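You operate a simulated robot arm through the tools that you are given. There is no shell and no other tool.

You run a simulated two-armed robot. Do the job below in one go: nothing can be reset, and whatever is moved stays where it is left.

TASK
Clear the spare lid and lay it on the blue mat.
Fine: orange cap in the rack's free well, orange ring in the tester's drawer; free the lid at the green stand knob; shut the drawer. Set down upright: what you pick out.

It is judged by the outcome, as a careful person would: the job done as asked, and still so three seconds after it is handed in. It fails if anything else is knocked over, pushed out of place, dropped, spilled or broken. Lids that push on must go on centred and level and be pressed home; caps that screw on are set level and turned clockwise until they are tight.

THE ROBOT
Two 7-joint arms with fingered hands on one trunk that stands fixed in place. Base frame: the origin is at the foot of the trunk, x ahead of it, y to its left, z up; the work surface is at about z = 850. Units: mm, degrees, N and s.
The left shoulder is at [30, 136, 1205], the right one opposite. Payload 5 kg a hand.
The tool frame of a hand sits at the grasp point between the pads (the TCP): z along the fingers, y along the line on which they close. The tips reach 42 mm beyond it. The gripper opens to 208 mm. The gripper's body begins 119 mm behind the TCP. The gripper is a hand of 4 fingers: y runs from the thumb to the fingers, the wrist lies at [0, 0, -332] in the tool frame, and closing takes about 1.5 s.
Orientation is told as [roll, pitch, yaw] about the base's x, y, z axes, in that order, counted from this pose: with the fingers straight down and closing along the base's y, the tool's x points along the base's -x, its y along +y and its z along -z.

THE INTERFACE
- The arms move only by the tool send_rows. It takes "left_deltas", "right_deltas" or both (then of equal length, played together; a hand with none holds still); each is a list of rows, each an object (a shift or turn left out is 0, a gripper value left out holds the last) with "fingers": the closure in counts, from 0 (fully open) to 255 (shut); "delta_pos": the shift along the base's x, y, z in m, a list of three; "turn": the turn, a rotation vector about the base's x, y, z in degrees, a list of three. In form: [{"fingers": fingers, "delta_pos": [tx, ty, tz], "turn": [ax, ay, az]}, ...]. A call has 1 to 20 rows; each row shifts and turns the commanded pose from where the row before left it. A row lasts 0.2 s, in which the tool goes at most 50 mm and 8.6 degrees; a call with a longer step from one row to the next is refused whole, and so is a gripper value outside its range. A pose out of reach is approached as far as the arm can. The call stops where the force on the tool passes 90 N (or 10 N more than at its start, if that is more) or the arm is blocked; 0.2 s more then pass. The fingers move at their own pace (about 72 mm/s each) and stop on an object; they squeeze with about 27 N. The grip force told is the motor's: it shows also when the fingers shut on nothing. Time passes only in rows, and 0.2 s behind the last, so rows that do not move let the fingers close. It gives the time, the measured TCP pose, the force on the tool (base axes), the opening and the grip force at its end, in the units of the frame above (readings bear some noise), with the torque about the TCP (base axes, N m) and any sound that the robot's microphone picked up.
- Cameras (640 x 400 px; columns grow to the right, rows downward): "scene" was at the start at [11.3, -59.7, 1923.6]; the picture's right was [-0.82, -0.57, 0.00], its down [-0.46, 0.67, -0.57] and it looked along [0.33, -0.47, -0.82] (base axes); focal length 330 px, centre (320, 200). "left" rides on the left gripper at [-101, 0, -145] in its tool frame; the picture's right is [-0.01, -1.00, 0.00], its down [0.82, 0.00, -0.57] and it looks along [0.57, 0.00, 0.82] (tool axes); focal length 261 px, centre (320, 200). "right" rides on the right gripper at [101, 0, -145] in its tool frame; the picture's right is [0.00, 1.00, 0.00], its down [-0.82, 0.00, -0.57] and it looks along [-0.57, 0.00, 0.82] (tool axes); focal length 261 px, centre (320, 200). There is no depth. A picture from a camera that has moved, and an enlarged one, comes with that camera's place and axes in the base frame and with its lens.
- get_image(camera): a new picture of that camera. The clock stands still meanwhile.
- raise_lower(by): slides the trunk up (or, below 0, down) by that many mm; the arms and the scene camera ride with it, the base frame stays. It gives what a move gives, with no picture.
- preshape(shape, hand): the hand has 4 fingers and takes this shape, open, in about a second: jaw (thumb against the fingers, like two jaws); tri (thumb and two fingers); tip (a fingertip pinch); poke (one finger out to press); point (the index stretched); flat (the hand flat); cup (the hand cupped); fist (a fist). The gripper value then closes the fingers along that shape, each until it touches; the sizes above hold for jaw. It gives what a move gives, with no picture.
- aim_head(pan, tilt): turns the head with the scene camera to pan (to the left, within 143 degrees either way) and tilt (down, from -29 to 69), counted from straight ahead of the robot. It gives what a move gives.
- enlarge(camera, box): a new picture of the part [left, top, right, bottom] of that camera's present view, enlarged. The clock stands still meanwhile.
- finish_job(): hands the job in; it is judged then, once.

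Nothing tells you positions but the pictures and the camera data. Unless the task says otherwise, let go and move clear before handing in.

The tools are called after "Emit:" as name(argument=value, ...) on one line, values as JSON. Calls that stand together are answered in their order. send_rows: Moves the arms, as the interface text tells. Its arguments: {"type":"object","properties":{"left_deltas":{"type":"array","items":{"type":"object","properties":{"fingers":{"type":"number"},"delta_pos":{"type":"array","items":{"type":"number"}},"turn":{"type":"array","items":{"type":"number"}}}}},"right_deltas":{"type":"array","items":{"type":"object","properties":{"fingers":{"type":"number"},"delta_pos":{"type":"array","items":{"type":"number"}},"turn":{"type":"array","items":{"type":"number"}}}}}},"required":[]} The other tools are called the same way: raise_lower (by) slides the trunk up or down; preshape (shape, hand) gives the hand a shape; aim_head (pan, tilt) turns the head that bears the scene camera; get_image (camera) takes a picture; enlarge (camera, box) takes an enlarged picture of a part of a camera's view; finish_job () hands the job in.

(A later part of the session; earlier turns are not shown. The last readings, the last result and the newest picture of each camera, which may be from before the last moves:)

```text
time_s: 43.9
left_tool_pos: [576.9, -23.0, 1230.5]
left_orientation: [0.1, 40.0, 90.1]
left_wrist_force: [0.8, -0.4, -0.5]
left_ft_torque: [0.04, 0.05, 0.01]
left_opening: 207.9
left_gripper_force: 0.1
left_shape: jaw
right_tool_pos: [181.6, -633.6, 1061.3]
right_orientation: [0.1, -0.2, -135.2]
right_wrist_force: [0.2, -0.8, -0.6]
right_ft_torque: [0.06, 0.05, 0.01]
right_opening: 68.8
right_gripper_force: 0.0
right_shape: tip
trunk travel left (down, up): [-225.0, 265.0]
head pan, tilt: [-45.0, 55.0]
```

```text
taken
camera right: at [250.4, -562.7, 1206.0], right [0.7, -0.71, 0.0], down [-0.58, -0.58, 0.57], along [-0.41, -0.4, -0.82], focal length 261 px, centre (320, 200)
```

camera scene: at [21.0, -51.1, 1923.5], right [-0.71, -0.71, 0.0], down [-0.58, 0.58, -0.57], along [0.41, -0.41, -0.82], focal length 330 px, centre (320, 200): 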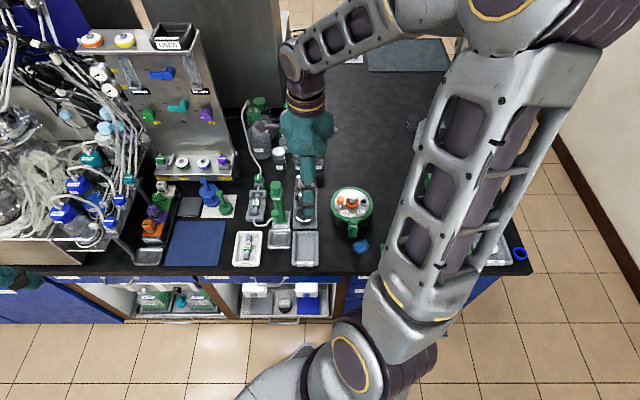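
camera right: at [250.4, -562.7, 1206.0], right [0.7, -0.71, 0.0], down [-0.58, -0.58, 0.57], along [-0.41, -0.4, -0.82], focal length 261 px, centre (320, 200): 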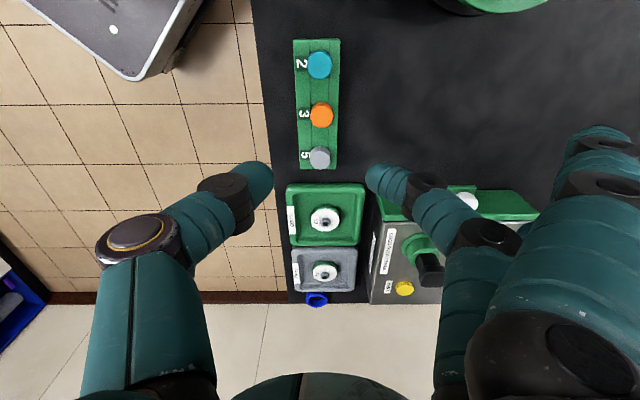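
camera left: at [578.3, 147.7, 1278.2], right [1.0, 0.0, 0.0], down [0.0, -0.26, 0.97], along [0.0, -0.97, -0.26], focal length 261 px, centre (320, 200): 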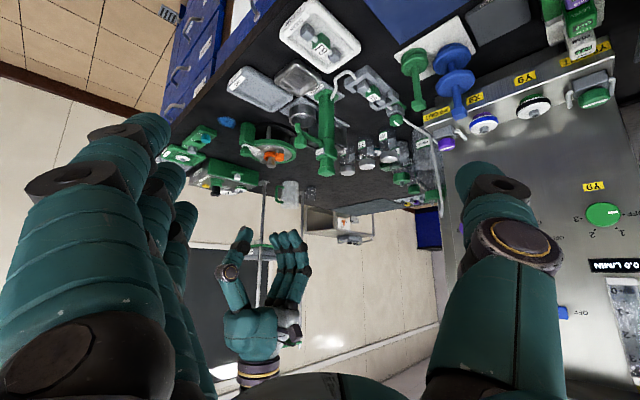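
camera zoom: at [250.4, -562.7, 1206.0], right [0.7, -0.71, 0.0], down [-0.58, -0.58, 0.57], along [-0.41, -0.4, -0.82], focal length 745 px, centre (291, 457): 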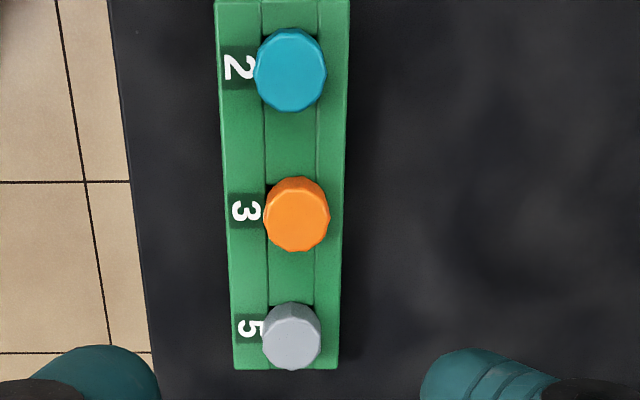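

The orange cap is seated upright in well 3. Next is the tester's drawer: I'll move the hand near the white peg for a close look.

Emit:
send_rows(right_deltas=[{"delta_pos": [0.022, -0.039, 0.01]}, {"delta_pos": [0.022, -0.039, 0]}, {"delta_pos": [0.022, -0.039, 0]}, {"delta_pos": [0.022, -0.039, -0.01]}, {}, {}])

Emit:
get_image(camera="right")

Emit:
enlarge(camera="right", box=[240, 100, 400, 260])

Emit:
enlarge(camera="left", box=[180, 130, 270, 210])

```text
time_s: 45.3
left_tool_pos: [577.9, -23.5, 1231.1]
left_orientation: [0.1, 39.9, 90.2]
left_wrist_force: [1.2, 0.1, -0.1]
left_ft_torque: [0.05, 0.02, -0.03]
left_opening: 207.6
left_gripper_force: 0.1
left_shape: jaw
right_tool_pos: [266.2, -791.5, 1060.2]
right_orientation: [0.2, -0.1, -135.0]
right_wrist_force: [-0.1, 0.3, 0.1]
right_ft_torque: [0.07, 0.05, 0.01]
right_opening: 69.1
right_gripper_force: 0.1
right_shape: tip
trunk travel left (down, up): [-225.0, 265.0]
head pan, tilt: [-45.0, 55.0]
```

```text
taken
camera right: at [336.6, -721.2, 1205.2], right [0.7, -0.71, 0.0], down [-0.58, -0.58, 0.57], along [-0.41, -0.4, -0.82], focal length 261 px, centre (320, 200)
```

right: 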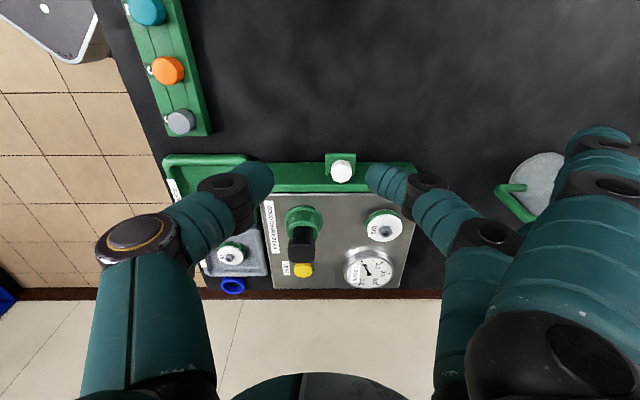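

```text
2.50 times, centred on (320, 180) of right
camera zoom: at [336.6, -721.2, 1205.2], right [0.7, -0.71, 0.0], down [-0.58, -0.58, 0.57], along [-0.41, -0.4, -0.82], focal length 652 px, centre (320, 250)
```

zoom: 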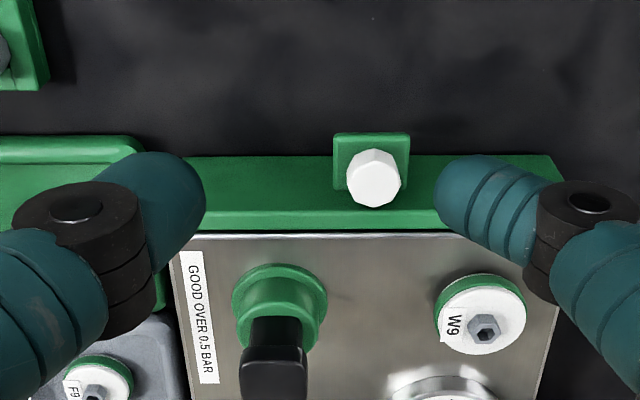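

```text
5.00 times, centred on (225, 170) of left
camera zoom: at [578.9, 146.8, 1277.9], right [1.0, 0.0, 0.0], down [0.0, -0.26, 0.96], along [0.0, -0.97, -0.26], focal length 1303 px, centre (795, 350)
```

zoom: 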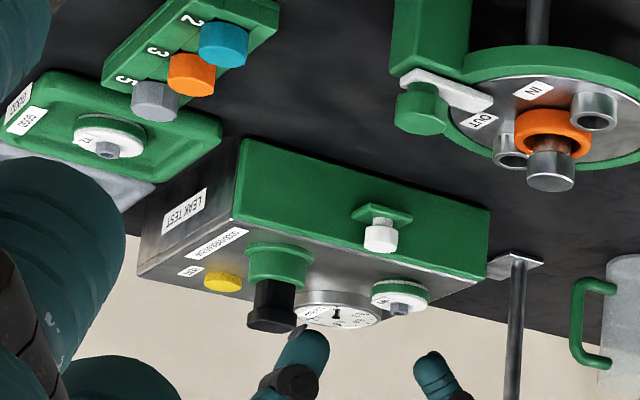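

The peg stands on a tab about 25 mm ahead of the drawer front, at about (245,-851) with its top near z≈920. I'll turn the hand about 18° so the spare fingers stay clear of the tester, then come down over the peg.

Emit:
send_rows(right_deltas=[{"delta_pos": [-0.007, -0.02, -0.02], "turn": [0, 0, 6], "fingers": 195}, {"delta_pos": [-0.007, -0.02, -0.02], "turn": [0, 0, 6]}, {"delta_pos": [-0.007, -0.018, -0.02], "turn": [0, 0, 6]}, {}, {}])

Emit:
get_image(camera="right")

Emit:
enlarge(camera="right", box=[240, 90, 400, 250])

Emit:
enlarge(camera="left", box=[180, 130, 270, 210])

```text
time_s: 46.5
left_tool_pos: [576.7, -22.8, 1230.9]
left_orientation: [0.1, 39.9, 89.9]
left_wrist_force: [-0.5, -0.3, 0.3]
left_ft_torque: [0.01, -0.02, -0.01]
left_opening: 207.9
left_gripper_force: 0.0
left_shape: jaw
right_tool_pos: [243.6, -849.2, 1005.3]
right_orientation: [0.1, -0.2, -117.1]
right_wrist_force: [-0.1, 0.7, 0.9]
right_ft_torque: [0.05, -0.02, -0.02]
right_opening: 49.7
right_gripper_force: 0.1
right_shape: tip
trunk travel left (down, up): [-225.0, 265.0]
head pan, tilt: [-45.0, 55.0]
```

```text
taken
camera right: at [288.7, -759.4, 1150.5], right [0.89, -0.46, 0.0], down [-0.38, -0.73, 0.57], along [-0.26, -0.51, -0.82], focal length 261 px, centre (320, 200)
```

right: 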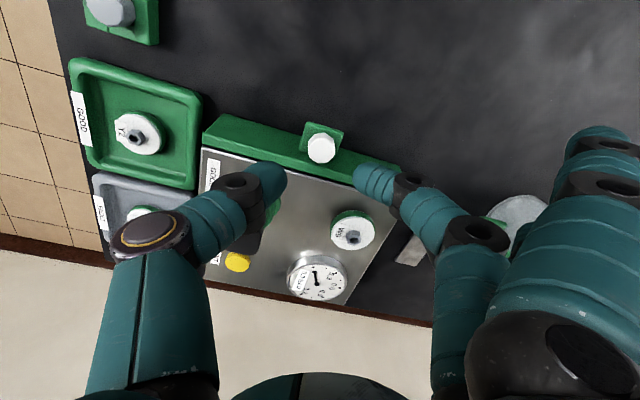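

```text
2.50 times, centred on (320, 170) of right
camera zoom: at [288.7, -759.4, 1150.5], right [0.89, -0.46, 0.0], down [-0.38, -0.73, 0.57], along [-0.26, -0.51, -0.82], focal length 652 px, centre (320, 275)
```

zoom: 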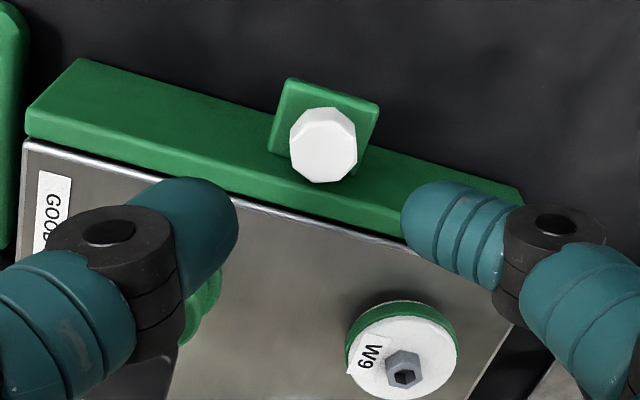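

```text
5.00 times, centred on (225, 170) of left
camera zoom: at [578.1, 147.2, 1278.3], right [1.0, 0.0, 0.0], down [0.0, -0.26, 0.97], along [0.0, -0.97, -0.26], focal length 1303 px, centre (795, 350)
```

zoom: 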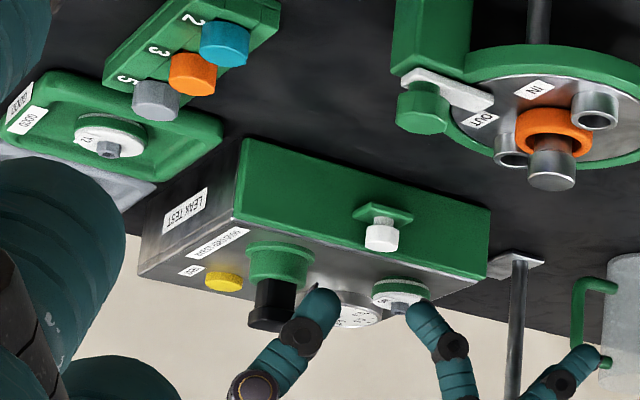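

The peg is at about (243,-852). I'll nudge onto it and descend.

Emit:
send_rows(right_deltas=[{"delta_pos": [0, -0.003, -0.02]}, {"delta_pos": [0, 0, -0.015]}, {"delta_pos": [0, 0, -0.01]}, {}])

Emit:
enlarge(camera="right", box=[240, 90, 400, 250])

Emit:
enlarge(camera="left", box=[190, 130, 270, 190])

```text
time_s: 47.5
left_tool_pos: [576.7, -20.2, 1231.7]
left_orientation: [0.1, 40.1, 89.9]
left_wrist_force: [-0.6, -0.6, -0.5]
left_ft_torque: [0.01, -0.03, 0.04]
left_opening: 207.9
left_gripper_force: 0.0
left_shape: jaw
right_tool_pos: [243.6, -853.1, 961.3]
right_orientation: [0.2, -0.3, -117.2]
right_wrist_force: [-3.9, 3.4, 35.0]
right_ft_torque: [0.77, 1.6, -0.07]
right_opening: 52.1
right_gripper_force: 0.0
right_shape: tip
trunk travel left (down, up): [-225.0, 265.0]
head pan, tilt: [-45.0, 55.0]
```

```text
2.50 times, centred on (320, 170) of right
camera zoom: at [288.5, -762.4, 1106.6], right [0.89, -0.46, 0.0], down [-0.38, -0.72, 0.58], along [-0.26, -0.51, -0.82], focal length 652 px, centre (320, 275)
```

zoom: 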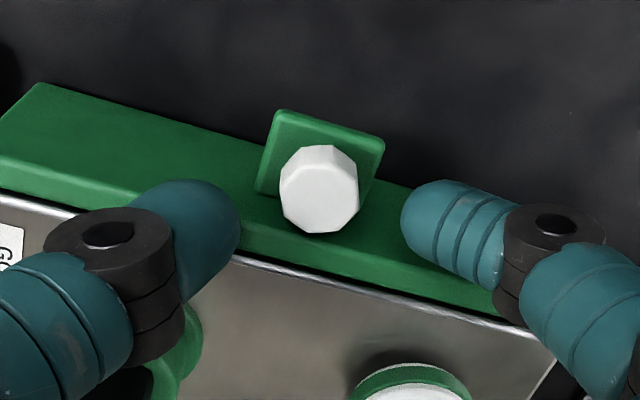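

```text
6.67 times, centred on (230, 160) of left
camera zoom: at [577.5, 149.7, 1278.7], right [1.0, 0.0, 0.0], down [0.0, -0.26, 0.97], along [0.0, -0.97, -0.26], focal length 1738 px, centre (920, 467)
```

zoom: 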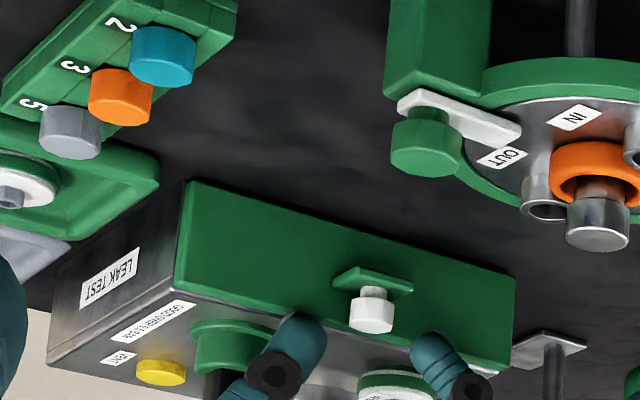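

The thumb touched the top edge of the tester's front. I'll back up now, turn the hand back square, and come in slightly further forward.

Emit:
send_rows(right_deltas=[{"delta_pos": [0, 0, 0.02]}, {"delta_pos": [0, 0, 0.02]}, {"turn": [0, 0, -6]}, {"turn": [0, 0, -6]}, {"turn": [0, 0, -6]}, {}])

Emit:
enlarge(camera="right", box=[240, 90, 400, 250])

Emit:
get_image(camera="right")

```text
time_s: 48.9
left_tool_pos: [577.3, -22.2, 1230.5]
left_orientation: [0.0, 40.0, 90.0]
left_wrist_force: [-0.2, -0.5, -0.7]
left_ft_torque: [0.02, 0.0, 0.01]
left_opening: 207.9
left_gripper_force: 0.0
left_shape: jaw
right_tool_pos: [245.3, -853.6, 997.4]
right_orientation: [0.0, -0.2, -135.1]
right_wrist_force: [-1.3, -0.4, -0.3]
right_ft_torque: [-0.01, -0.03, 0.0]
right_opening: 49.4
right_gripper_force: 0.1
right_shape: tip
trunk travel left (down, up): [-225.0, 265.0]
head pan, tilt: [-45.0, 55.0]
```

```text
2.50 times, centred on (320, 170) of right
camera zoom: at [316.3, -782.2, 1142.9], right [0.7, -0.71, 0.0], down [-0.58, -0.57, 0.57], along [-0.41, -0.4, -0.82], focal length 652 px, centre (320, 275)
```

zoom: 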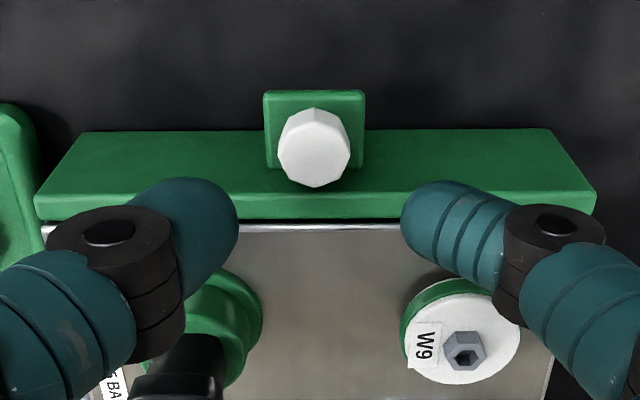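

```text
taken
camera right: at [316.3, -782.2, 1142.9], right [0.7, -0.71, 0.0], down [-0.58, -0.57, 0.57], along [-0.41, -0.4, -0.82], focal length 261 px, centre (320, 200)
```

right: 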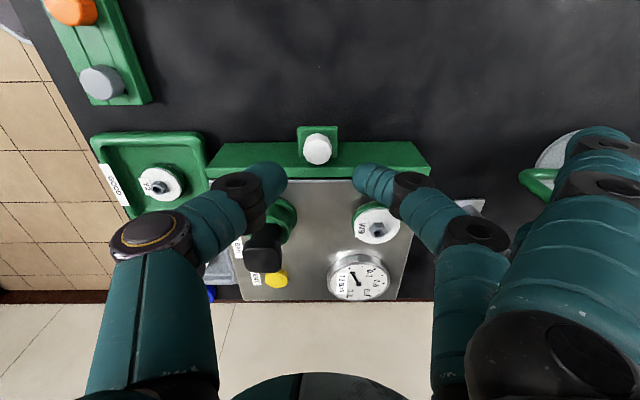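

Square on now, with the peg at U/V offsets within 2 mm and a clear gap to the panel. Descending with force checks.

Emit:
send_rows(right_deltas=[{"delta_pos": [0, 0.0025, -0.015]}, {"delta_pos": [0, 0, -0.015]}, {"delta_pos": [0, 0, -0.01]}, {}])

Emit:
send_rows(right_deltas=[{"delta_pos": [0, 0, -0.005]}, {}])

Emit:
enlarge(camera="right", box=[240, 90, 400, 250])

Emit:
enlarge(camera="left", box=[190, 130, 270, 190])

```text
time_s: 49.9
left_tool_pos: [578.3, -21.7, 1231.9]
left_orientation: [0.0, 40.0, 90.0]
left_wrist_force: [-1.0, 1.0, -0.9]
left_ft_torque: [0.01, -0.01, 0.0]
left_opening: 207.9
left_gripper_force: 0.0
left_shape: jaw
right_tool_pos: [245.5, -849.0, 958.0]
right_orientation: [0.2, -0.1, -135.0]
right_wrist_force: [0.1, -0.2, 0.3]
right_ft_torque: [-0.01, -0.03, -0.02]
right_opening: 49.3
right_gripper_force: 0.1
right_shape: tip
trunk travel left (down, up): [-225.0, 265.0]
head pan, tilt: [-45.0, 55.0]
```

```text
time_s: 50.5
left_tool_pos: [577.1, -22.7, 1231.1]
left_orientation: [0.0, 40.0, 90.0]
left_wrist_force: [-0.1, -0.5, -0.4]
left_ft_torque: [-0.01, 0.0, 0.01]
left_opening: 208.2
left_gripper_force: 0.1
left_shape: jaw
right_tool_pos: [246.0, -850.6, 951.7]
right_orientation: [0.1, -0.1, -135.1]
right_wrist_force: [-0.4, -0.2, 0.3]
right_ft_torque: [-0.02, 0.0, 0.01]
right_opening: 49.1
right_gripper_force: 0.1
right_shape: tip
trunk travel left (down, up): [-225.0, 265.0]
head pan, tilt: [-45.0, 55.0]
```

```text
2.50 times, centred on (320, 170) of right
camera zoom: at [316.1, -778.2, 1097.2], right [0.7, -0.71, 0.0], down [-0.58, -0.57, 0.57], along [-0.41, -0.4, -0.82], focal length 652 px, centre (320, 275)
```

zoom: 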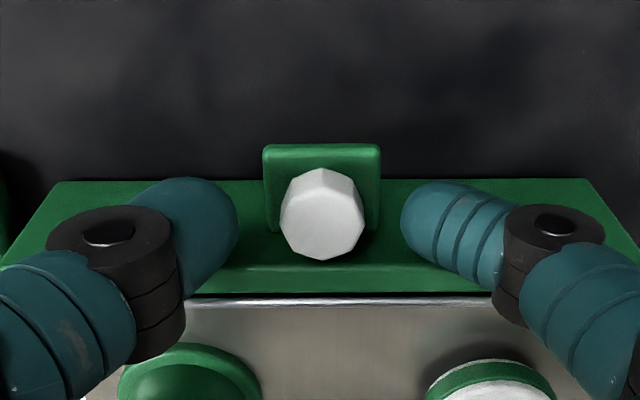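

```text
6.67 times, centred on (230, 160) of left
camera zoom: at [578.2, 147.9, 1278.2], right [1.0, 0.0, 0.0], down [0.0, -0.26, 0.97], along [0.0, -0.97, -0.26], focal length 1738 px, centre (920, 467)
```

zoom: 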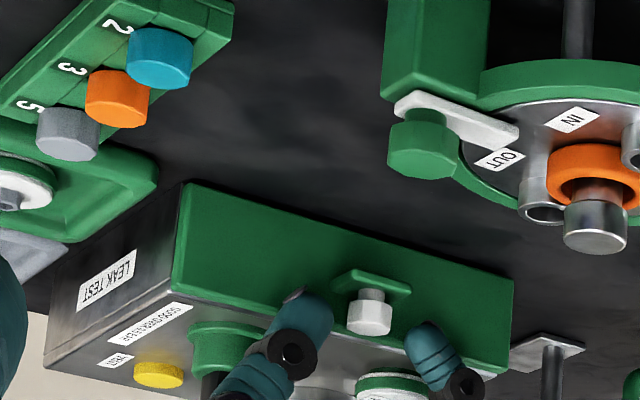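

Emit:
send_rows(right_deltas=[{"delta_pos": [0, 0, -0.003]}, {"fingers": 225}, {"fingers": 255}, {}, {}, {}])

Emit:
enlarge(camera="right", box=[240, 90, 400, 250])

Emit:
get_image(camera="right")

```text
time_s: 51.9
left_tool_pos: [577.9, -21.8, 1231.1]
left_orientation: [0.0, 40.0, 90.0]
left_wrist_force: [-0.5, 1.3, -0.3]
left_ft_torque: [-0.05, 0.02, -0.02]
left_opening: 207.8
left_gripper_force: 0.2
left_shape: jaw
right_tool_pos: [247.5, -849.6, 946.9]
right_orientation: [0.1, -0.1, -135.1]
right_wrist_force: [0.4, 0.5, -2.9]
right_ft_torque: [-0.04, -0.02, 0.02]
right_opening: 19.0
right_gripper_force: 27.1
right_shape: tip
trunk travel left (down, up): [-225.0, 265.0]
head pan, tilt: [-45.0, 55.0]
```

```text
2.50 times, centred on (320, 170) of right
camera zoom: at [317.1, -778.7, 1092.9], right [0.7, -0.71, 0.0], down [-0.58, -0.58, 0.57], along [-0.41, -0.4, -0.82], focal length 652 px, centre (320, 275)
```

zoom: 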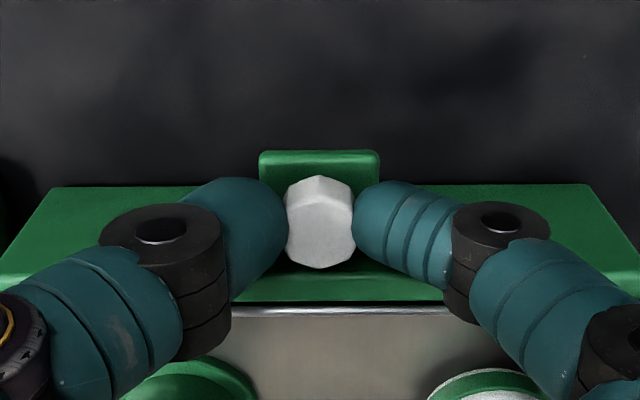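

```text
taken
camera right: at [317.1, -778.7, 1092.9], right [0.7, -0.71, 0.0], down [-0.58, -0.58, 0.57], along [-0.41, -0.4, -0.82], focal length 261 px, centre (320, 200)
```

right: 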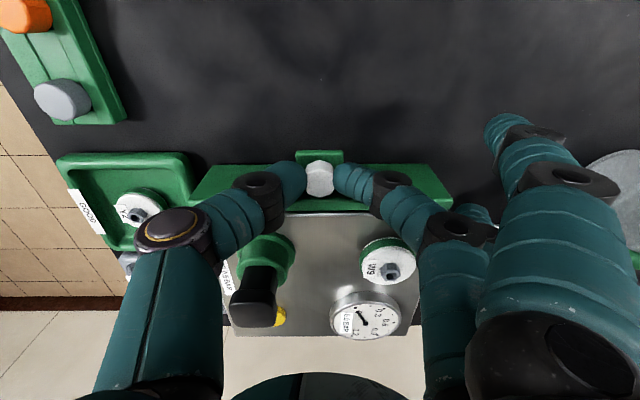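

The knob is gripped. I'll pull the drawer straight out toward (+x,+y), gently.

Emit:
send_rows(right_deltas=[{"delta_pos": [0.005, 0.005, 0]}, {"delta_pos": [0.005, 0.005, 0]}, {"delta_pos": [0.005, 0.005, 0]}, {}])

Emit:
get_image(camera="right")

```text
time_s: 52.9
left_tool_pos: [577.3, -23.4, 1231.0]
left_orientation: [0.0, 40.0, 90.0]
left_wrist_force: [-0.1, 0.0, -0.5]
left_ft_torque: [0.03, -0.01, 0.02]
left_opening: 207.9
left_gripper_force: 0.0
left_shape: jaw
right_tool_pos: [261.5, -834.1, 948.5]
right_orientation: [0.0, -0.1, -135.1]
right_wrist_force: [-0.8, 0.8, -15.0]
right_ft_torque: [0.02, -0.02, 0.01]
right_opening: 18.5
right_gripper_force: 27.3
right_shape: tip
trunk travel left (down, up): [-225.0, 265.0]
head pan, tilt: [-45.0, 55.0]
```

```text
taken
camera right: at [332.0, -764.6, 1093.7], right [0.7, -0.71, 0.0], down [-0.58, -0.58, 0.57], along [-0.41, -0.4, -0.82], focal length 261 px, centre (320, 200)
```

right: 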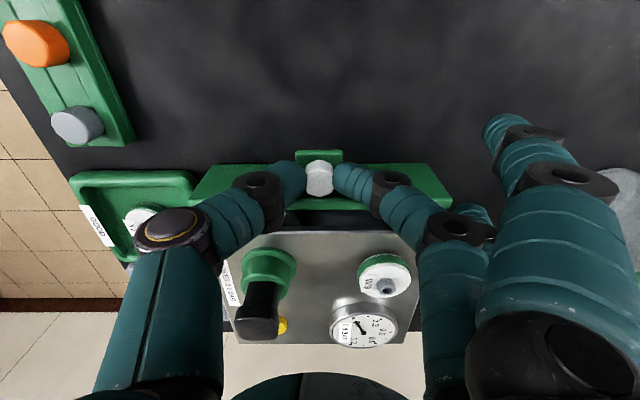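

The drawer slides. I'll continue pulling.

Emit:
send_rows(right_deltas=[{"delta_pos": [0.006, 0.006, -0.001]}, {"delta_pos": [0.007, 0.007, 0]}, {"delta_pos": [0.007, 0.007, 0]}, {"delta_pos": [0.007, 0.007, 0]}, {"delta_pos": [0.007, 0.007, 0]}, {"delta_pos": [0.007, 0.007, 0]}, {}])

Emit:
get_image(camera="right")

Emit:
enlarge(camera="left", box=[180, 110, 290, 200])

```text
time_s: 54.5
left_tool_pos: [577.5, -22.6, 1232.3]
left_orientation: [0.1, 40.0, 90.0]
left_wrist_force: [-0.2, -0.5, -0.1]
left_ft_torque: [0.03, -0.02, -0.01]
left_opening: 208.2
left_gripper_force: 0.0
left_shape: jaw
right_tool_pos: [300.9, -796.1, 947.8]
right_orientation: [0.1, -0.2, -135.1]
right_wrist_force: [-3.7, 4.2, -6.2]
right_ft_torque: [0.09, 0.06, 0.01]
right_opening: 18.5
right_gripper_force: 26.8
right_shape: tip
trunk travel left (down, up): [-225.0, 265.0]
head pan, tilt: [-45.0, 55.0]
```

```text
taken
camera right: at [371.6, -725.0, 1093.3], right [0.7, -0.71, 0.0], down [-0.58, -0.58, 0.57], along [-0.41, -0.4, -0.82], focal length 261 px, centre (320, 200)
```

right: 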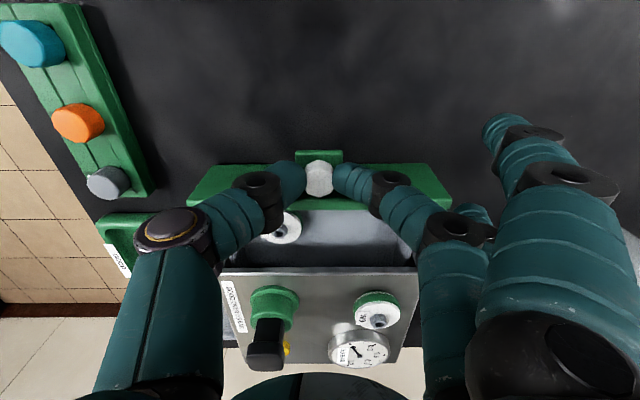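

```text
4.44 times, centred on (235, 155) of left
camera zoom: at [578.1, 147.5, 1278.3], right [1.0, 0.0, 0.0], down [0.0, -0.26, 0.97], along [0.0, -0.97, -0.26], focal length 1158 px, centre (698, 400)
```

zoom: 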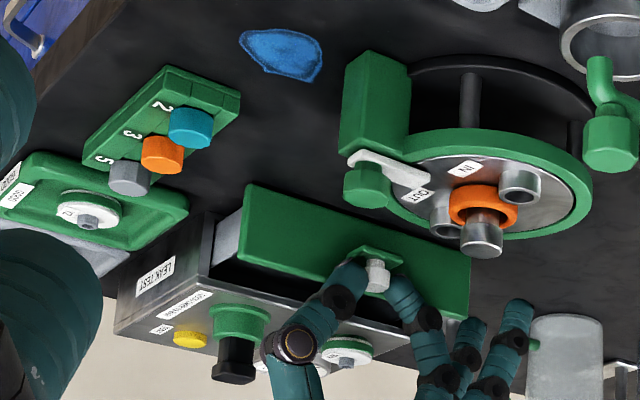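

The drawer has opened about 75 mm and holds a white filter at left. I'll pull a little more.

Emit:
send_rows(right_deltas=[{"delta_pos": [0.006, 0.006, 0]}, {"delta_pos": [0.006, 0.006, 0]}, {"delta_pos": [0.006, 0.006, 0]}, {}])

Emit:
get_image(camera="right")

```text
time_s: 55.5
left_tool_pos: [576.5, -23.9, 1230.7]
left_orientation: [0.0, 39.9, 90.0]
left_wrist_force: [0.1, -0.3, -0.3]
left_ft_torque: [0.03, -0.02, 0.01]
left_opening: 207.7
left_gripper_force: 0.0
left_shape: jaw
right_tool_pos: [318.1, -777.9, 947.9]
right_orientation: [0.1, -0.1, -135.1]
right_wrist_force: [0.6, -0.6, -8.9]
right_ft_torque: [-0.04, -0.09, 0.0]
right_opening: 18.3
right_gripper_force: 26.8
right_shape: tip
trunk travel left (down, up): [-225.0, 265.0]
head pan, tilt: [-45.0, 55.0]
```

```text
taken
camera right: at [389.5, -706.7, 1093.4], right [0.7, -0.71, 0.0], down [-0.58, -0.57, 0.57], along [-0.41, -0.4, -0.82], focal length 261 px, centre (320, 200)
```

right: 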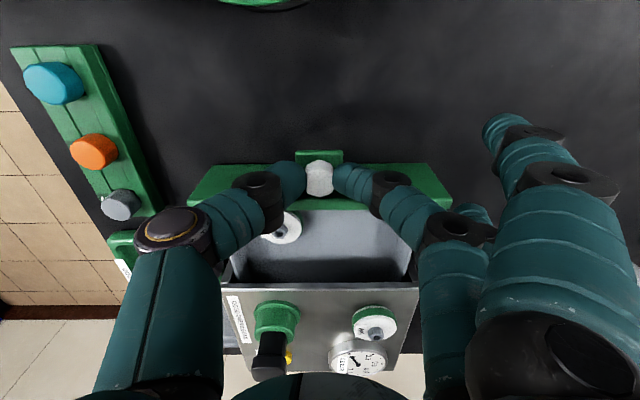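

The drawer is about 100 mm open, which is enough. I'll release the knob and rise.

Emit:
send_rows(right_deltas=[{"fingers": 215}, {"fingers": 195}, {}, {"delta_pos": [0, 0, 0.02]}, {"delta_pos": [0, 0, 0.03]}, {"delta_pos": [0, 0, 0.04]}, {"delta_pos": [0, 0, 0.04]}, {}])

Emit:
get_image(camera="right")

Emit:
enlarge(camera="right", box=[220, 120, 420, 270])

```text
time_s: 57.3
left_tool_pos: [578.0, -23.8, 1230.6]
left_orientation: [0.0, 39.9, 89.9]
left_wrist_force: [0.4, -0.3, -0.2]
left_ft_torque: [0.05, 0.01, -0.03]
left_opening: 208.0
left_gripper_force: 0.1
left_shape: jaw
right_tool_pos: [319.1, -780.3, 1078.9]
right_orientation: [0.0, -0.1, -135.2]
right_wrist_force: [-0.1, -1.4, -0.7]
right_ft_torque: [0.06, 0.06, 0.01]
right_opening: 48.5
right_gripper_force: 0.1
right_shape: tip
trunk travel left (down, up): [-225.0, 265.0]
head pan, tilt: [-45.0, 55.0]
```

```text
taken
camera right: at [390.0, -707.9, 1224.2], right [0.7, -0.71, 0.0], down [-0.58, -0.58, 0.57], along [-0.41, -0.4, -0.82], focal length 261 px, centre (320, 200)
```

right: 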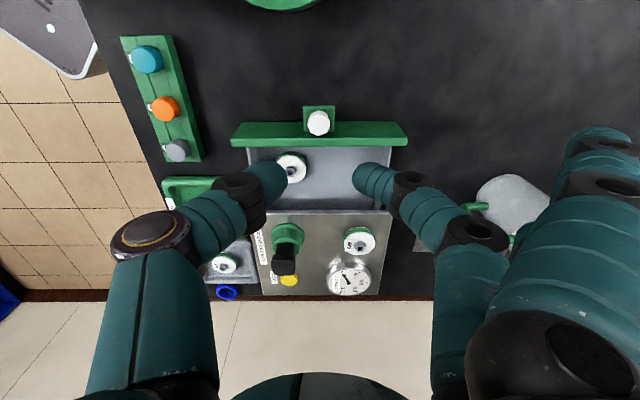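

```text
2.67 times, centred on (320, 195) of right
camera zoom: at [390.0, -707.9, 1224.2], right [0.7, -0.71, 0.0], down [-0.58, -0.58, 0.57], along [-0.41, -0.4, -0.82], focal length 695 px, centre (320, 213)
```

zoom: 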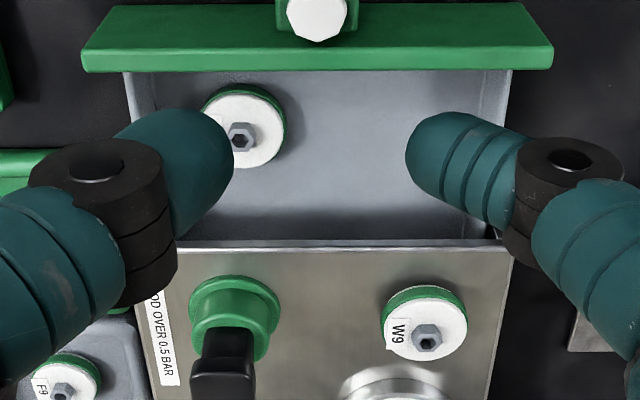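

The drawer has a filter on its left side and free space at right and rear. To place the ring low without touching its walls, I want a bit more opening, so I'll regrip the knob and pull about 35 mm more.

Emit:
send_rows(right_deltas=[{"delta_pos": [0, 0, -0.04]}, {"delta_pos": [0, 0, -0.04]}, {"delta_pos": [0, 0, -0.03]}, {"delta_pos": [0, 0, -0.021]}, {"fingers": 225}, {"fingers": 255}, {}, {}, {}])

Emit:
send_rows(right_deltas=[{"delta_pos": [0.004, 0.004, 0]}, {"delta_pos": [0.004, 0.004, 0]}, {}])

Emit:
get_image(camera="right")

```text
time_s: 59.3
left_tool_pos: [577.0, -22.1, 1230.5]
left_orientation: [0.0, 40.0, 90.0]
left_wrist_force: [-0.4, -1.0, -0.1]
left_ft_torque: [0.03, -0.01, 0.0]
left_opening: 208.0
left_gripper_force: 0.0
left_shape: jaw
right_tool_pos: [317.9, -775.3, 946.9]
right_orientation: [0.1, 0.0, -135.1]
right_wrist_force: [1.1, -0.8, -2.4]
right_ft_torque: [-0.1, -0.04, 0.01]
right_opening: 18.7
right_gripper_force: 27.3
right_shape: tip
trunk travel left (down, up): [-225.0, 265.0]
head pan, tilt: [-45.0, 55.0]
```

```text
time_s: 60.1
left_tool_pos: [577.3, -22.2, 1231.5]
left_orientation: [-0.1, 40.0, 89.9]
left_wrist_force: [-0.5, -0.4, -0.3]
left_ft_torque: [0.03, 0.0, -0.03]
left_opening: 208.0
left_gripper_force: 0.1
left_shape: jaw
right_tool_pos: [327.3, -768.9, 947.2]
right_orientation: [0.2, -0.1, -135.1]
right_wrist_force: [-1.1, 1.2, -2.3]
right_ft_torque: [0.0, -0.03, 0.02]
right_opening: 18.6
right_gripper_force: 27.0
right_shape: tip
trunk travel left (down, up): [-225.0, 265.0]
head pan, tilt: [-45.0, 55.0]
```

```text
taken
camera right: at [396.7, -697.3, 1092.8], right [0.7, -0.71, 0.0], down [-0.58, -0.58, 0.57], along [-0.41, -0.4, -0.82], focal length 261 px, centre (320, 200)
```

right: 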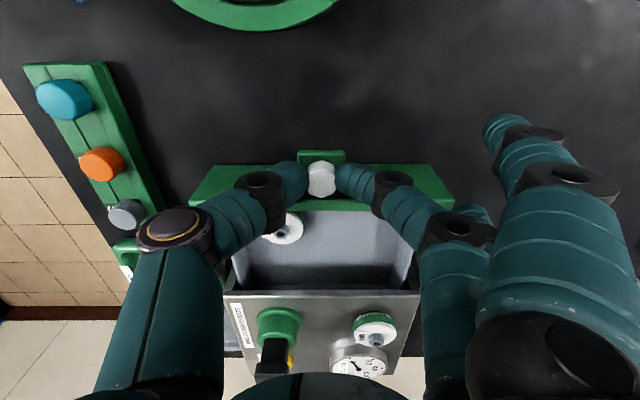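

Emit:
send_rows(right_deltas=[{"delta_pos": [0.004, 0.004, 0]}, {"delta_pos": [0.004, 0.004, 0]}, {"delta_pos": [0.004, 0.004, 0]}, {}])

Emit:
get_image(camera="right")

```text
time_s: 61.1
left_tool_pos: [576.6, -24.2, 1231.1]
left_orientation: [0.0, 39.9, 90.0]
left_wrist_force: [1.0, 1.2, 0.3]
left_ft_torque: [-0.04, -0.02, -0.02]
left_opening: 208.1
left_gripper_force: 0.0
left_shape: jaw
right_tool_pos: [334.5, -759.7, 948.3]
right_orientation: [0.1, -0.1, -135.2]
right_wrist_force: [-18.5, -14.7, -8.3]
right_ft_torque: [-0.47, 0.47, 0.01]
right_opening: 18.5
right_gripper_force: 26.6
right_shape: tip
trunk travel left (down, up): [-225.0, 265.0]
head pan, tilt: [-45.0, 55.0]
```

```text
taken
camera right: at [405.8, -688.6, 1092.8], right [0.7, -0.71, 0.0], down [-0.58, -0.57, 0.57], along [-0.41, -0.4, -0.82], focal length 261 px, centre (320, 200)
```

right: 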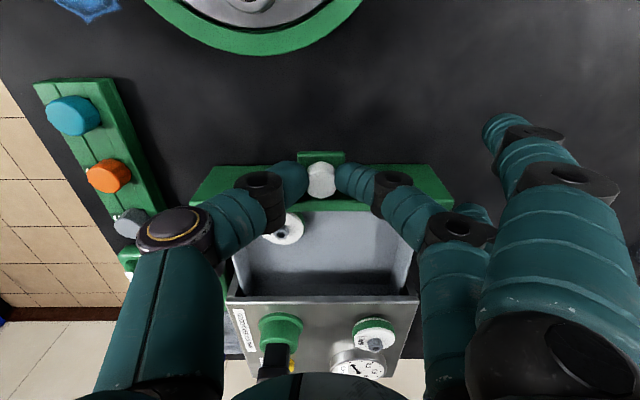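

The drawer hit its end stop at about 125 mm. I'll relax 2 mm, release, and rise straight up.

Emit:
send_rows(right_deltas=[{"delta_pos": [-0.0015, -0.0015, 0]}, {"fingers": 215}, {"fingers": 190}, {}, {"delta_pos": [0, 0, 0.02]}, {"delta_pos": [0, 0, 0.03]}, {"delta_pos": [0, 0, 0.04]}, {"delta_pos": [0, 0, 0.04]}, {}])

Emit:
get_image(camera="right")

Emit:
enlarge(camera="right", box=[220, 100, 420, 250])

Emit:
enlarge(camera="left", box=[180, 110, 290, 200])

```text
time_s: 63.1
left_tool_pos: [577.3, -23.6, 1231.7]
left_orientation: [0.1, 39.8, 89.9]
left_wrist_force: [1.1, 0.3, 0.1]
left_ft_torque: [0.06, 0.02, -0.05]
left_opening: 207.9
left_gripper_force: 0.0
left_shape: jaw
right_tool_pos: [340.0, -758.6, 1075.7]
right_orientation: [0.2, 0.0, -135.1]
right_wrist_force: [-0.3, -0.9, -0.2]
right_ft_torque: [0.08, 0.05, 0.0]
right_opening: 52.8
right_gripper_force: 0.0
right_shape: tip
trunk travel left (down, up): [-225.0, 265.0]
head pan, tilt: [-45.0, 55.0]
```

```text
taken
camera right: at [411.5, -687.7, 1221.7], right [0.7, -0.71, 0.0], down [-0.58, -0.58, 0.57], along [-0.41, -0.4, -0.82], focal length 261 px, centre (320, 200)
```

right: 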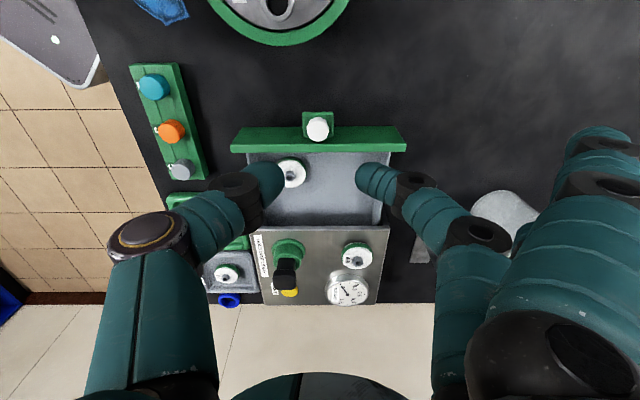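

```text
2.67 times, centred on (320, 175) of right
camera zoom: at [411.5, -687.7, 1221.7], right [0.7, -0.71, 0.0], down [-0.58, -0.58, 0.57], along [-0.41, -0.4, -0.82], focal length 695 px, centre (320, 267)
```

zoom: 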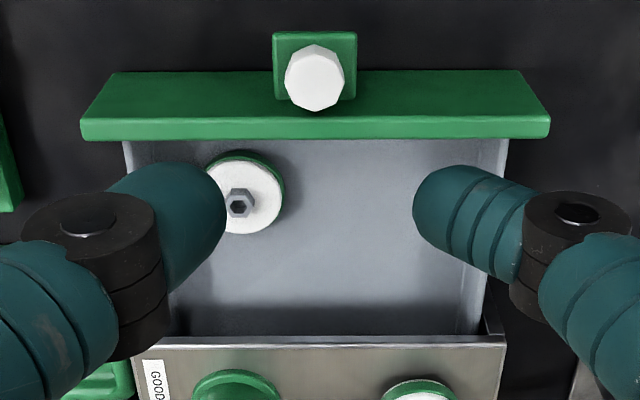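

```text
4.44 times, centred on (235, 155) of left
camera zoom: at [578.9, 146.4, 1277.9], right [1.0, 0.0, 0.0], down [0.0, -0.26, 0.97], along [0.0, -0.97, -0.26], focal length 1158 px, centre (698, 400)
```

zoom: 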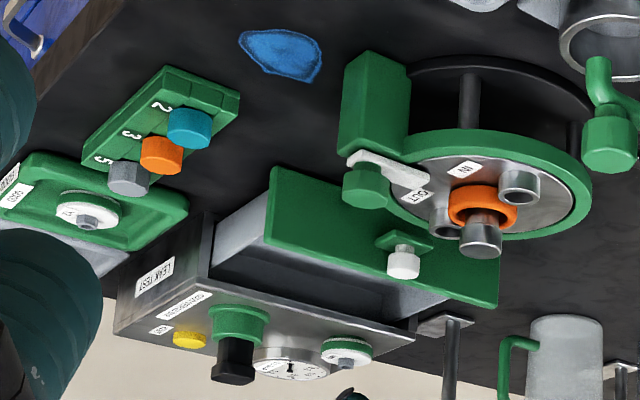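

The drawer is open, with a clear rear-right floor area. Now the ring: I'll move above the post.

Emit:
send_rows(right_deltas=[{"delta_pos": [0.021, 0.034, 0], "fingers": 170}, {"delta_pos": [0.021, 0.034, 0]}, {"delta_pos": [0.021, 0.034, 0]}, {"delta_pos": [0.021, 0.033, 0]}, {"delta_pos": [0, 0, -0.03]}, {}, {}])

Emit:
enlarge(camera="right", box=[240, 90, 400, 250])

Emit:
enlarge(camera="left", box=[250, 125, 310, 175])

Emit:
enlarge(camera="scene", box=[320, 170, 390, 260])

```text
time_s: 64.7
left_tool_pos: [578.2, -23.0, 1230.6]
left_orientation: [0.0, 40.0, 90.1]
left_wrist_force: [1.1, -0.6, 0.0]
left_ft_torque: [0.05, 0.01, -0.01]
left_opening: 207.7
left_gripper_force: 0.1
left_shape: jaw
right_tool_pos: [423.5, -622.3, 1045.0]
right_orientation: [0.2, -0.1, -135.1]
right_wrist_force: [0.5, -1.0, 0.1]
right_ft_torque: [0.06, 0.01, 0.03]
right_opening: 68.8
right_gripper_force: 0.0
right_shape: tip
trunk travel left (down, up): [-225.0, 265.0]
head pan, tilt: [-45.0, 55.0]
```

```text
2.50 times, centred on (320, 170) of right
camera zoom: at [494.7, -551.2, 1191.7], right [0.7, -0.71, 0.0], down [-0.58, -0.58, 0.57], along [-0.41, -0.4, -0.82], focal length 652 px, centre (320, 275)
```

zoom: 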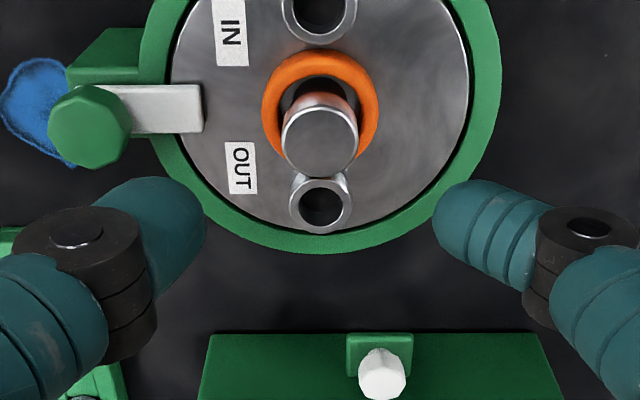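

```text
8.00 times, centred on (280, 150) of left
camera zoom: at [578.6, 147.2, 1278.1], right [1.0, 0.0, 0.0], down [0.0, -0.26, 0.97], along [0.0, -0.97, -0.26], focal length 2085 px, centre (640, 600)
```

zoom: 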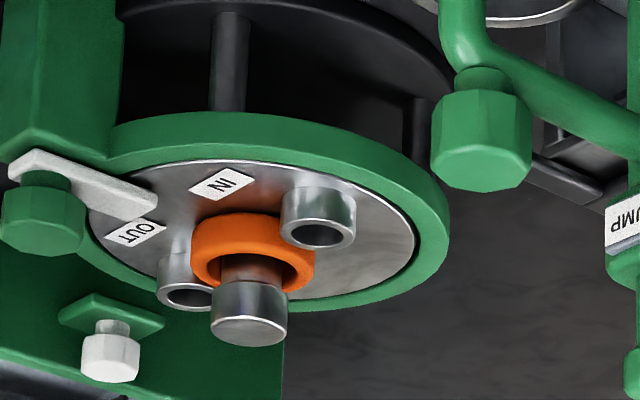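

```text
4.44 times, centred on (355, 215) of scene
camera zoom: at [21.7, -52.0, 1923.5], right [-0.71, -0.71, 0.0], down [-0.58, 0.58, -0.57], along [0.41, -0.4, -0.82], focal length 1465 px, centre (164, 133)
```

zoom: 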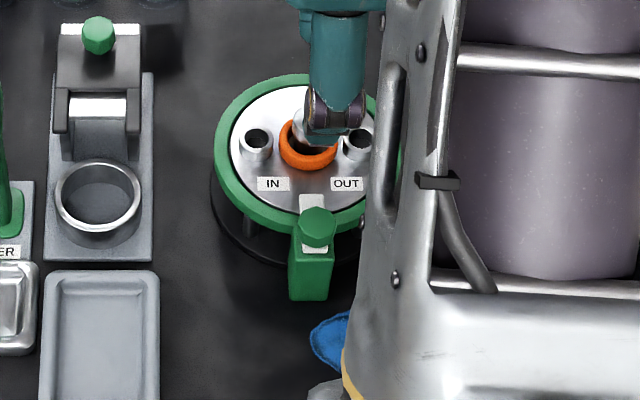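

The ring sits flat on the lid around the post, centred with the hand. I'll descend to just above the lid.

Emit:
send_rows(right_deltas=[{"delta_pos": [0.001, 0.001, -0.03]}, {"delta_pos": [0, 0, -0.025]}, {"delta_pos": [0, 0, -0.015]}, {"delta_pos": [0, 0, -0.006]}, {}, {}])

Emit:
enlarge(camera="right", box=[240, 90, 400, 250])

Emit:
enlarge(camera="left", box=[250, 125, 310, 175])

```text
time_s: 66.1
left_tool_pos: [577.1, -23.3, 1231.1]
left_orientation: [0.0, 40.1, 89.9]
left_wrist_force: [0.2, 0.1, -0.9]
left_ft_torque: [-0.04, 0.0, 0.01]
left_opening: 207.9
left_gripper_force: 0.0
left_shape: jaw
right_tool_pos: [424.2, -621.7, 969.9]
right_orientation: [0.1, 0.0, -135.1]
right_wrist_force: [0.0, -0.1, 0.9]
right_ft_torque: [0.07, 0.05, -0.03]
right_opening: 69.0
right_gripper_force: 0.0
right_shape: tip
trunk travel left (down, up): [-225.0, 265.0]
head pan, tilt: [-45.0, 55.0]
```

```text
2.50 times, centred on (320, 170) of right
camera zoom: at [494.2, -550.6, 1115.7], right [0.7, -0.71, 0.0], down [-0.58, -0.58, 0.57], along [-0.41, -0.4, -0.82], focal length 652 px, centre (320, 275)
```

zoom: 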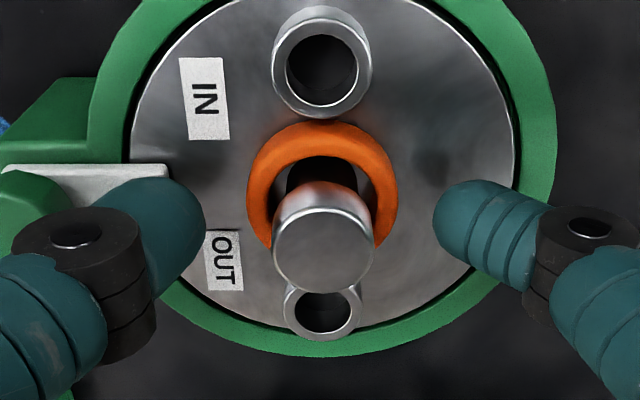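

```text
8.00 times, centred on (280, 150) of left
camera zoom: at [578.2, 147.8, 1278.2], right [1.0, 0.0, 0.0], down [0.0, -0.26, 0.97], along [0.0, -0.97, -0.26], focal length 2085 px, centre (640, 600)
```

zoom: 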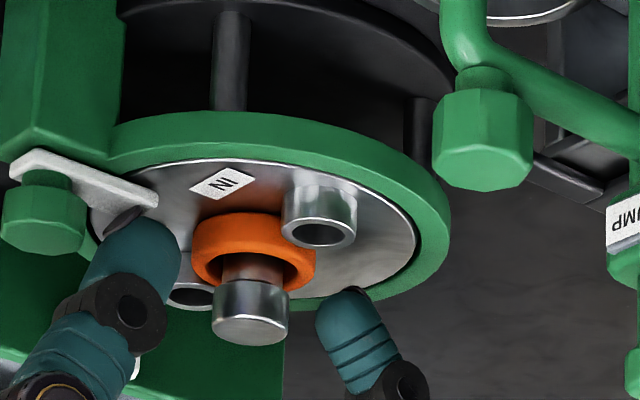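

Emit:
send_rows(right_deltas=[{"delta_pos": [0, 0, -0.003]}, {"fingers": 190}, {}, {"fingers": 255}, {}, {}, {}])

Emit:
enlarge(camera="right", box=[240, 90, 400, 250])

Emit:
enlarge(camera="left", box=[250, 125, 310, 175])

```text
time_s: 67.7
left_tool_pos: [577.2, -20.7, 1230.6]
left_orientation: [0.0, 40.0, 90.0]
left_wrist_force: [-0.1, 0.4, 0.1]
left_ft_torque: [-0.04, 0.01, 0.01]
left_opening: 207.9
left_gripper_force: 0.0
left_shape: jaw
right_tool_pos: [425.2, -622.3, 968.4]
right_orientation: [0.3, -0.2, -135.1]
right_wrist_force: [5.2, -7.7, 22.9]
right_ft_torque: [-0.2, -0.14, -0.03]
right_opening: 39.8
right_gripper_force: 27.0
right_shape: tip
trunk travel left (down, up): [-225.0, 265.0]
head pan, tilt: [-45.0, 55.0]
```

```text
2.50 times, centred on (320, 170) of right
camera zoom: at [494.5, -551.7, 1114.7], right [0.7, -0.71, 0.01], down [-0.58, -0.57, 0.57], along [-0.4, -0.41, -0.82], focal length 652 px, centre (320, 275)
```

zoom: 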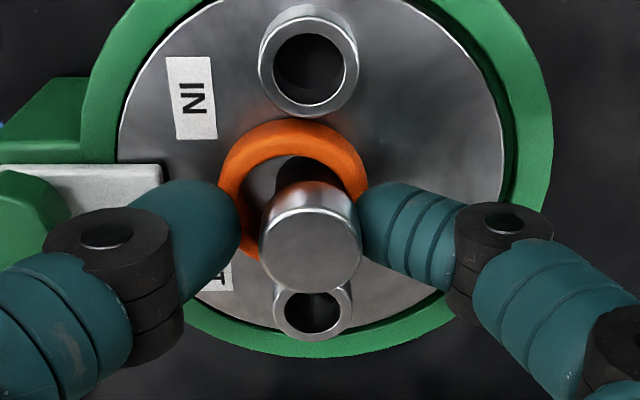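

```text
8.00 times, centred on (280, 150) of left
camera zoom: at [578.0, 148.1, 1278.3], right [1.0, 0.0, 0.0], down [0.0, -0.26, 0.97], along [0.0, -0.97, -0.26], focal length 2085 px, centre (640, 600)
```

zoom: 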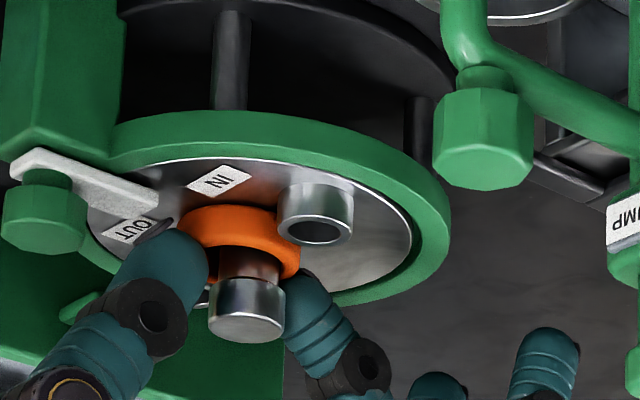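

The fingertips rode up over the ring's rounded edge and one touched the post head. I'll open again, check nothing shifted, and go lower until the tips just reach the lid.

Emit:
send_rows(right_deltas=[{"fingers": 200}, {"fingers": 180}, {}, {}, {}])

Emit:
enlarge(camera="right", box=[240, 90, 400, 250])

Emit:
enlarge(camera="left", box=[250, 125, 310, 175])

```text
time_s: 68.9
left_tool_pos: [577.5, -21.6, 1232.6]
left_orientation: [0.0, 40.0, 90.0]
left_wrist_force: [0.6, 0.6, 0.0]
left_ft_torque: [-0.01, -0.01, 0.03]
left_opening: 208.0
left_gripper_force: 0.1
left_shape: jaw
right_tool_pos: [422.9, -623.4, 967.7]
right_orientation: [0.1, -0.2, -135.1]
right_wrist_force: [1.9, -1.8, 0.8]
right_ft_torque: [-0.02, -0.03, -0.02]
right_opening: 59.6
right_gripper_force: 0.1
right_shape: tip
trunk travel left (down, up): [-225.0, 265.0]
head pan, tilt: [-45.0, 55.0]
```

```text
2.50 times, centred on (320, 170) of right
camera zoom: at [493.9, -551.0, 1113.4], right [0.7, -0.71, 0.0], down [-0.58, -0.58, 0.57], along [-0.41, -0.4, -0.82], focal length 652 px, centre (320, 275)
```

zoom: 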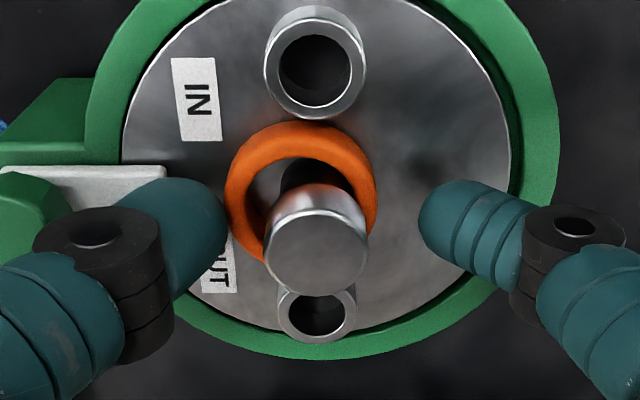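

```text
8.00 times, centred on (280, 150) of left
camera zoom: at [578.3, 147.7, 1278.1], right [1.0, 0.0, 0.0], down [0.0, -0.26, 0.97], along [0.0, -0.97, -0.26], focal length 2085 px, centre (640, 600)
```

zoom: 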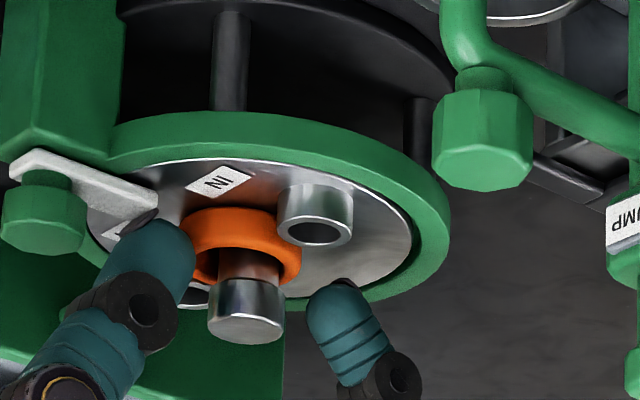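

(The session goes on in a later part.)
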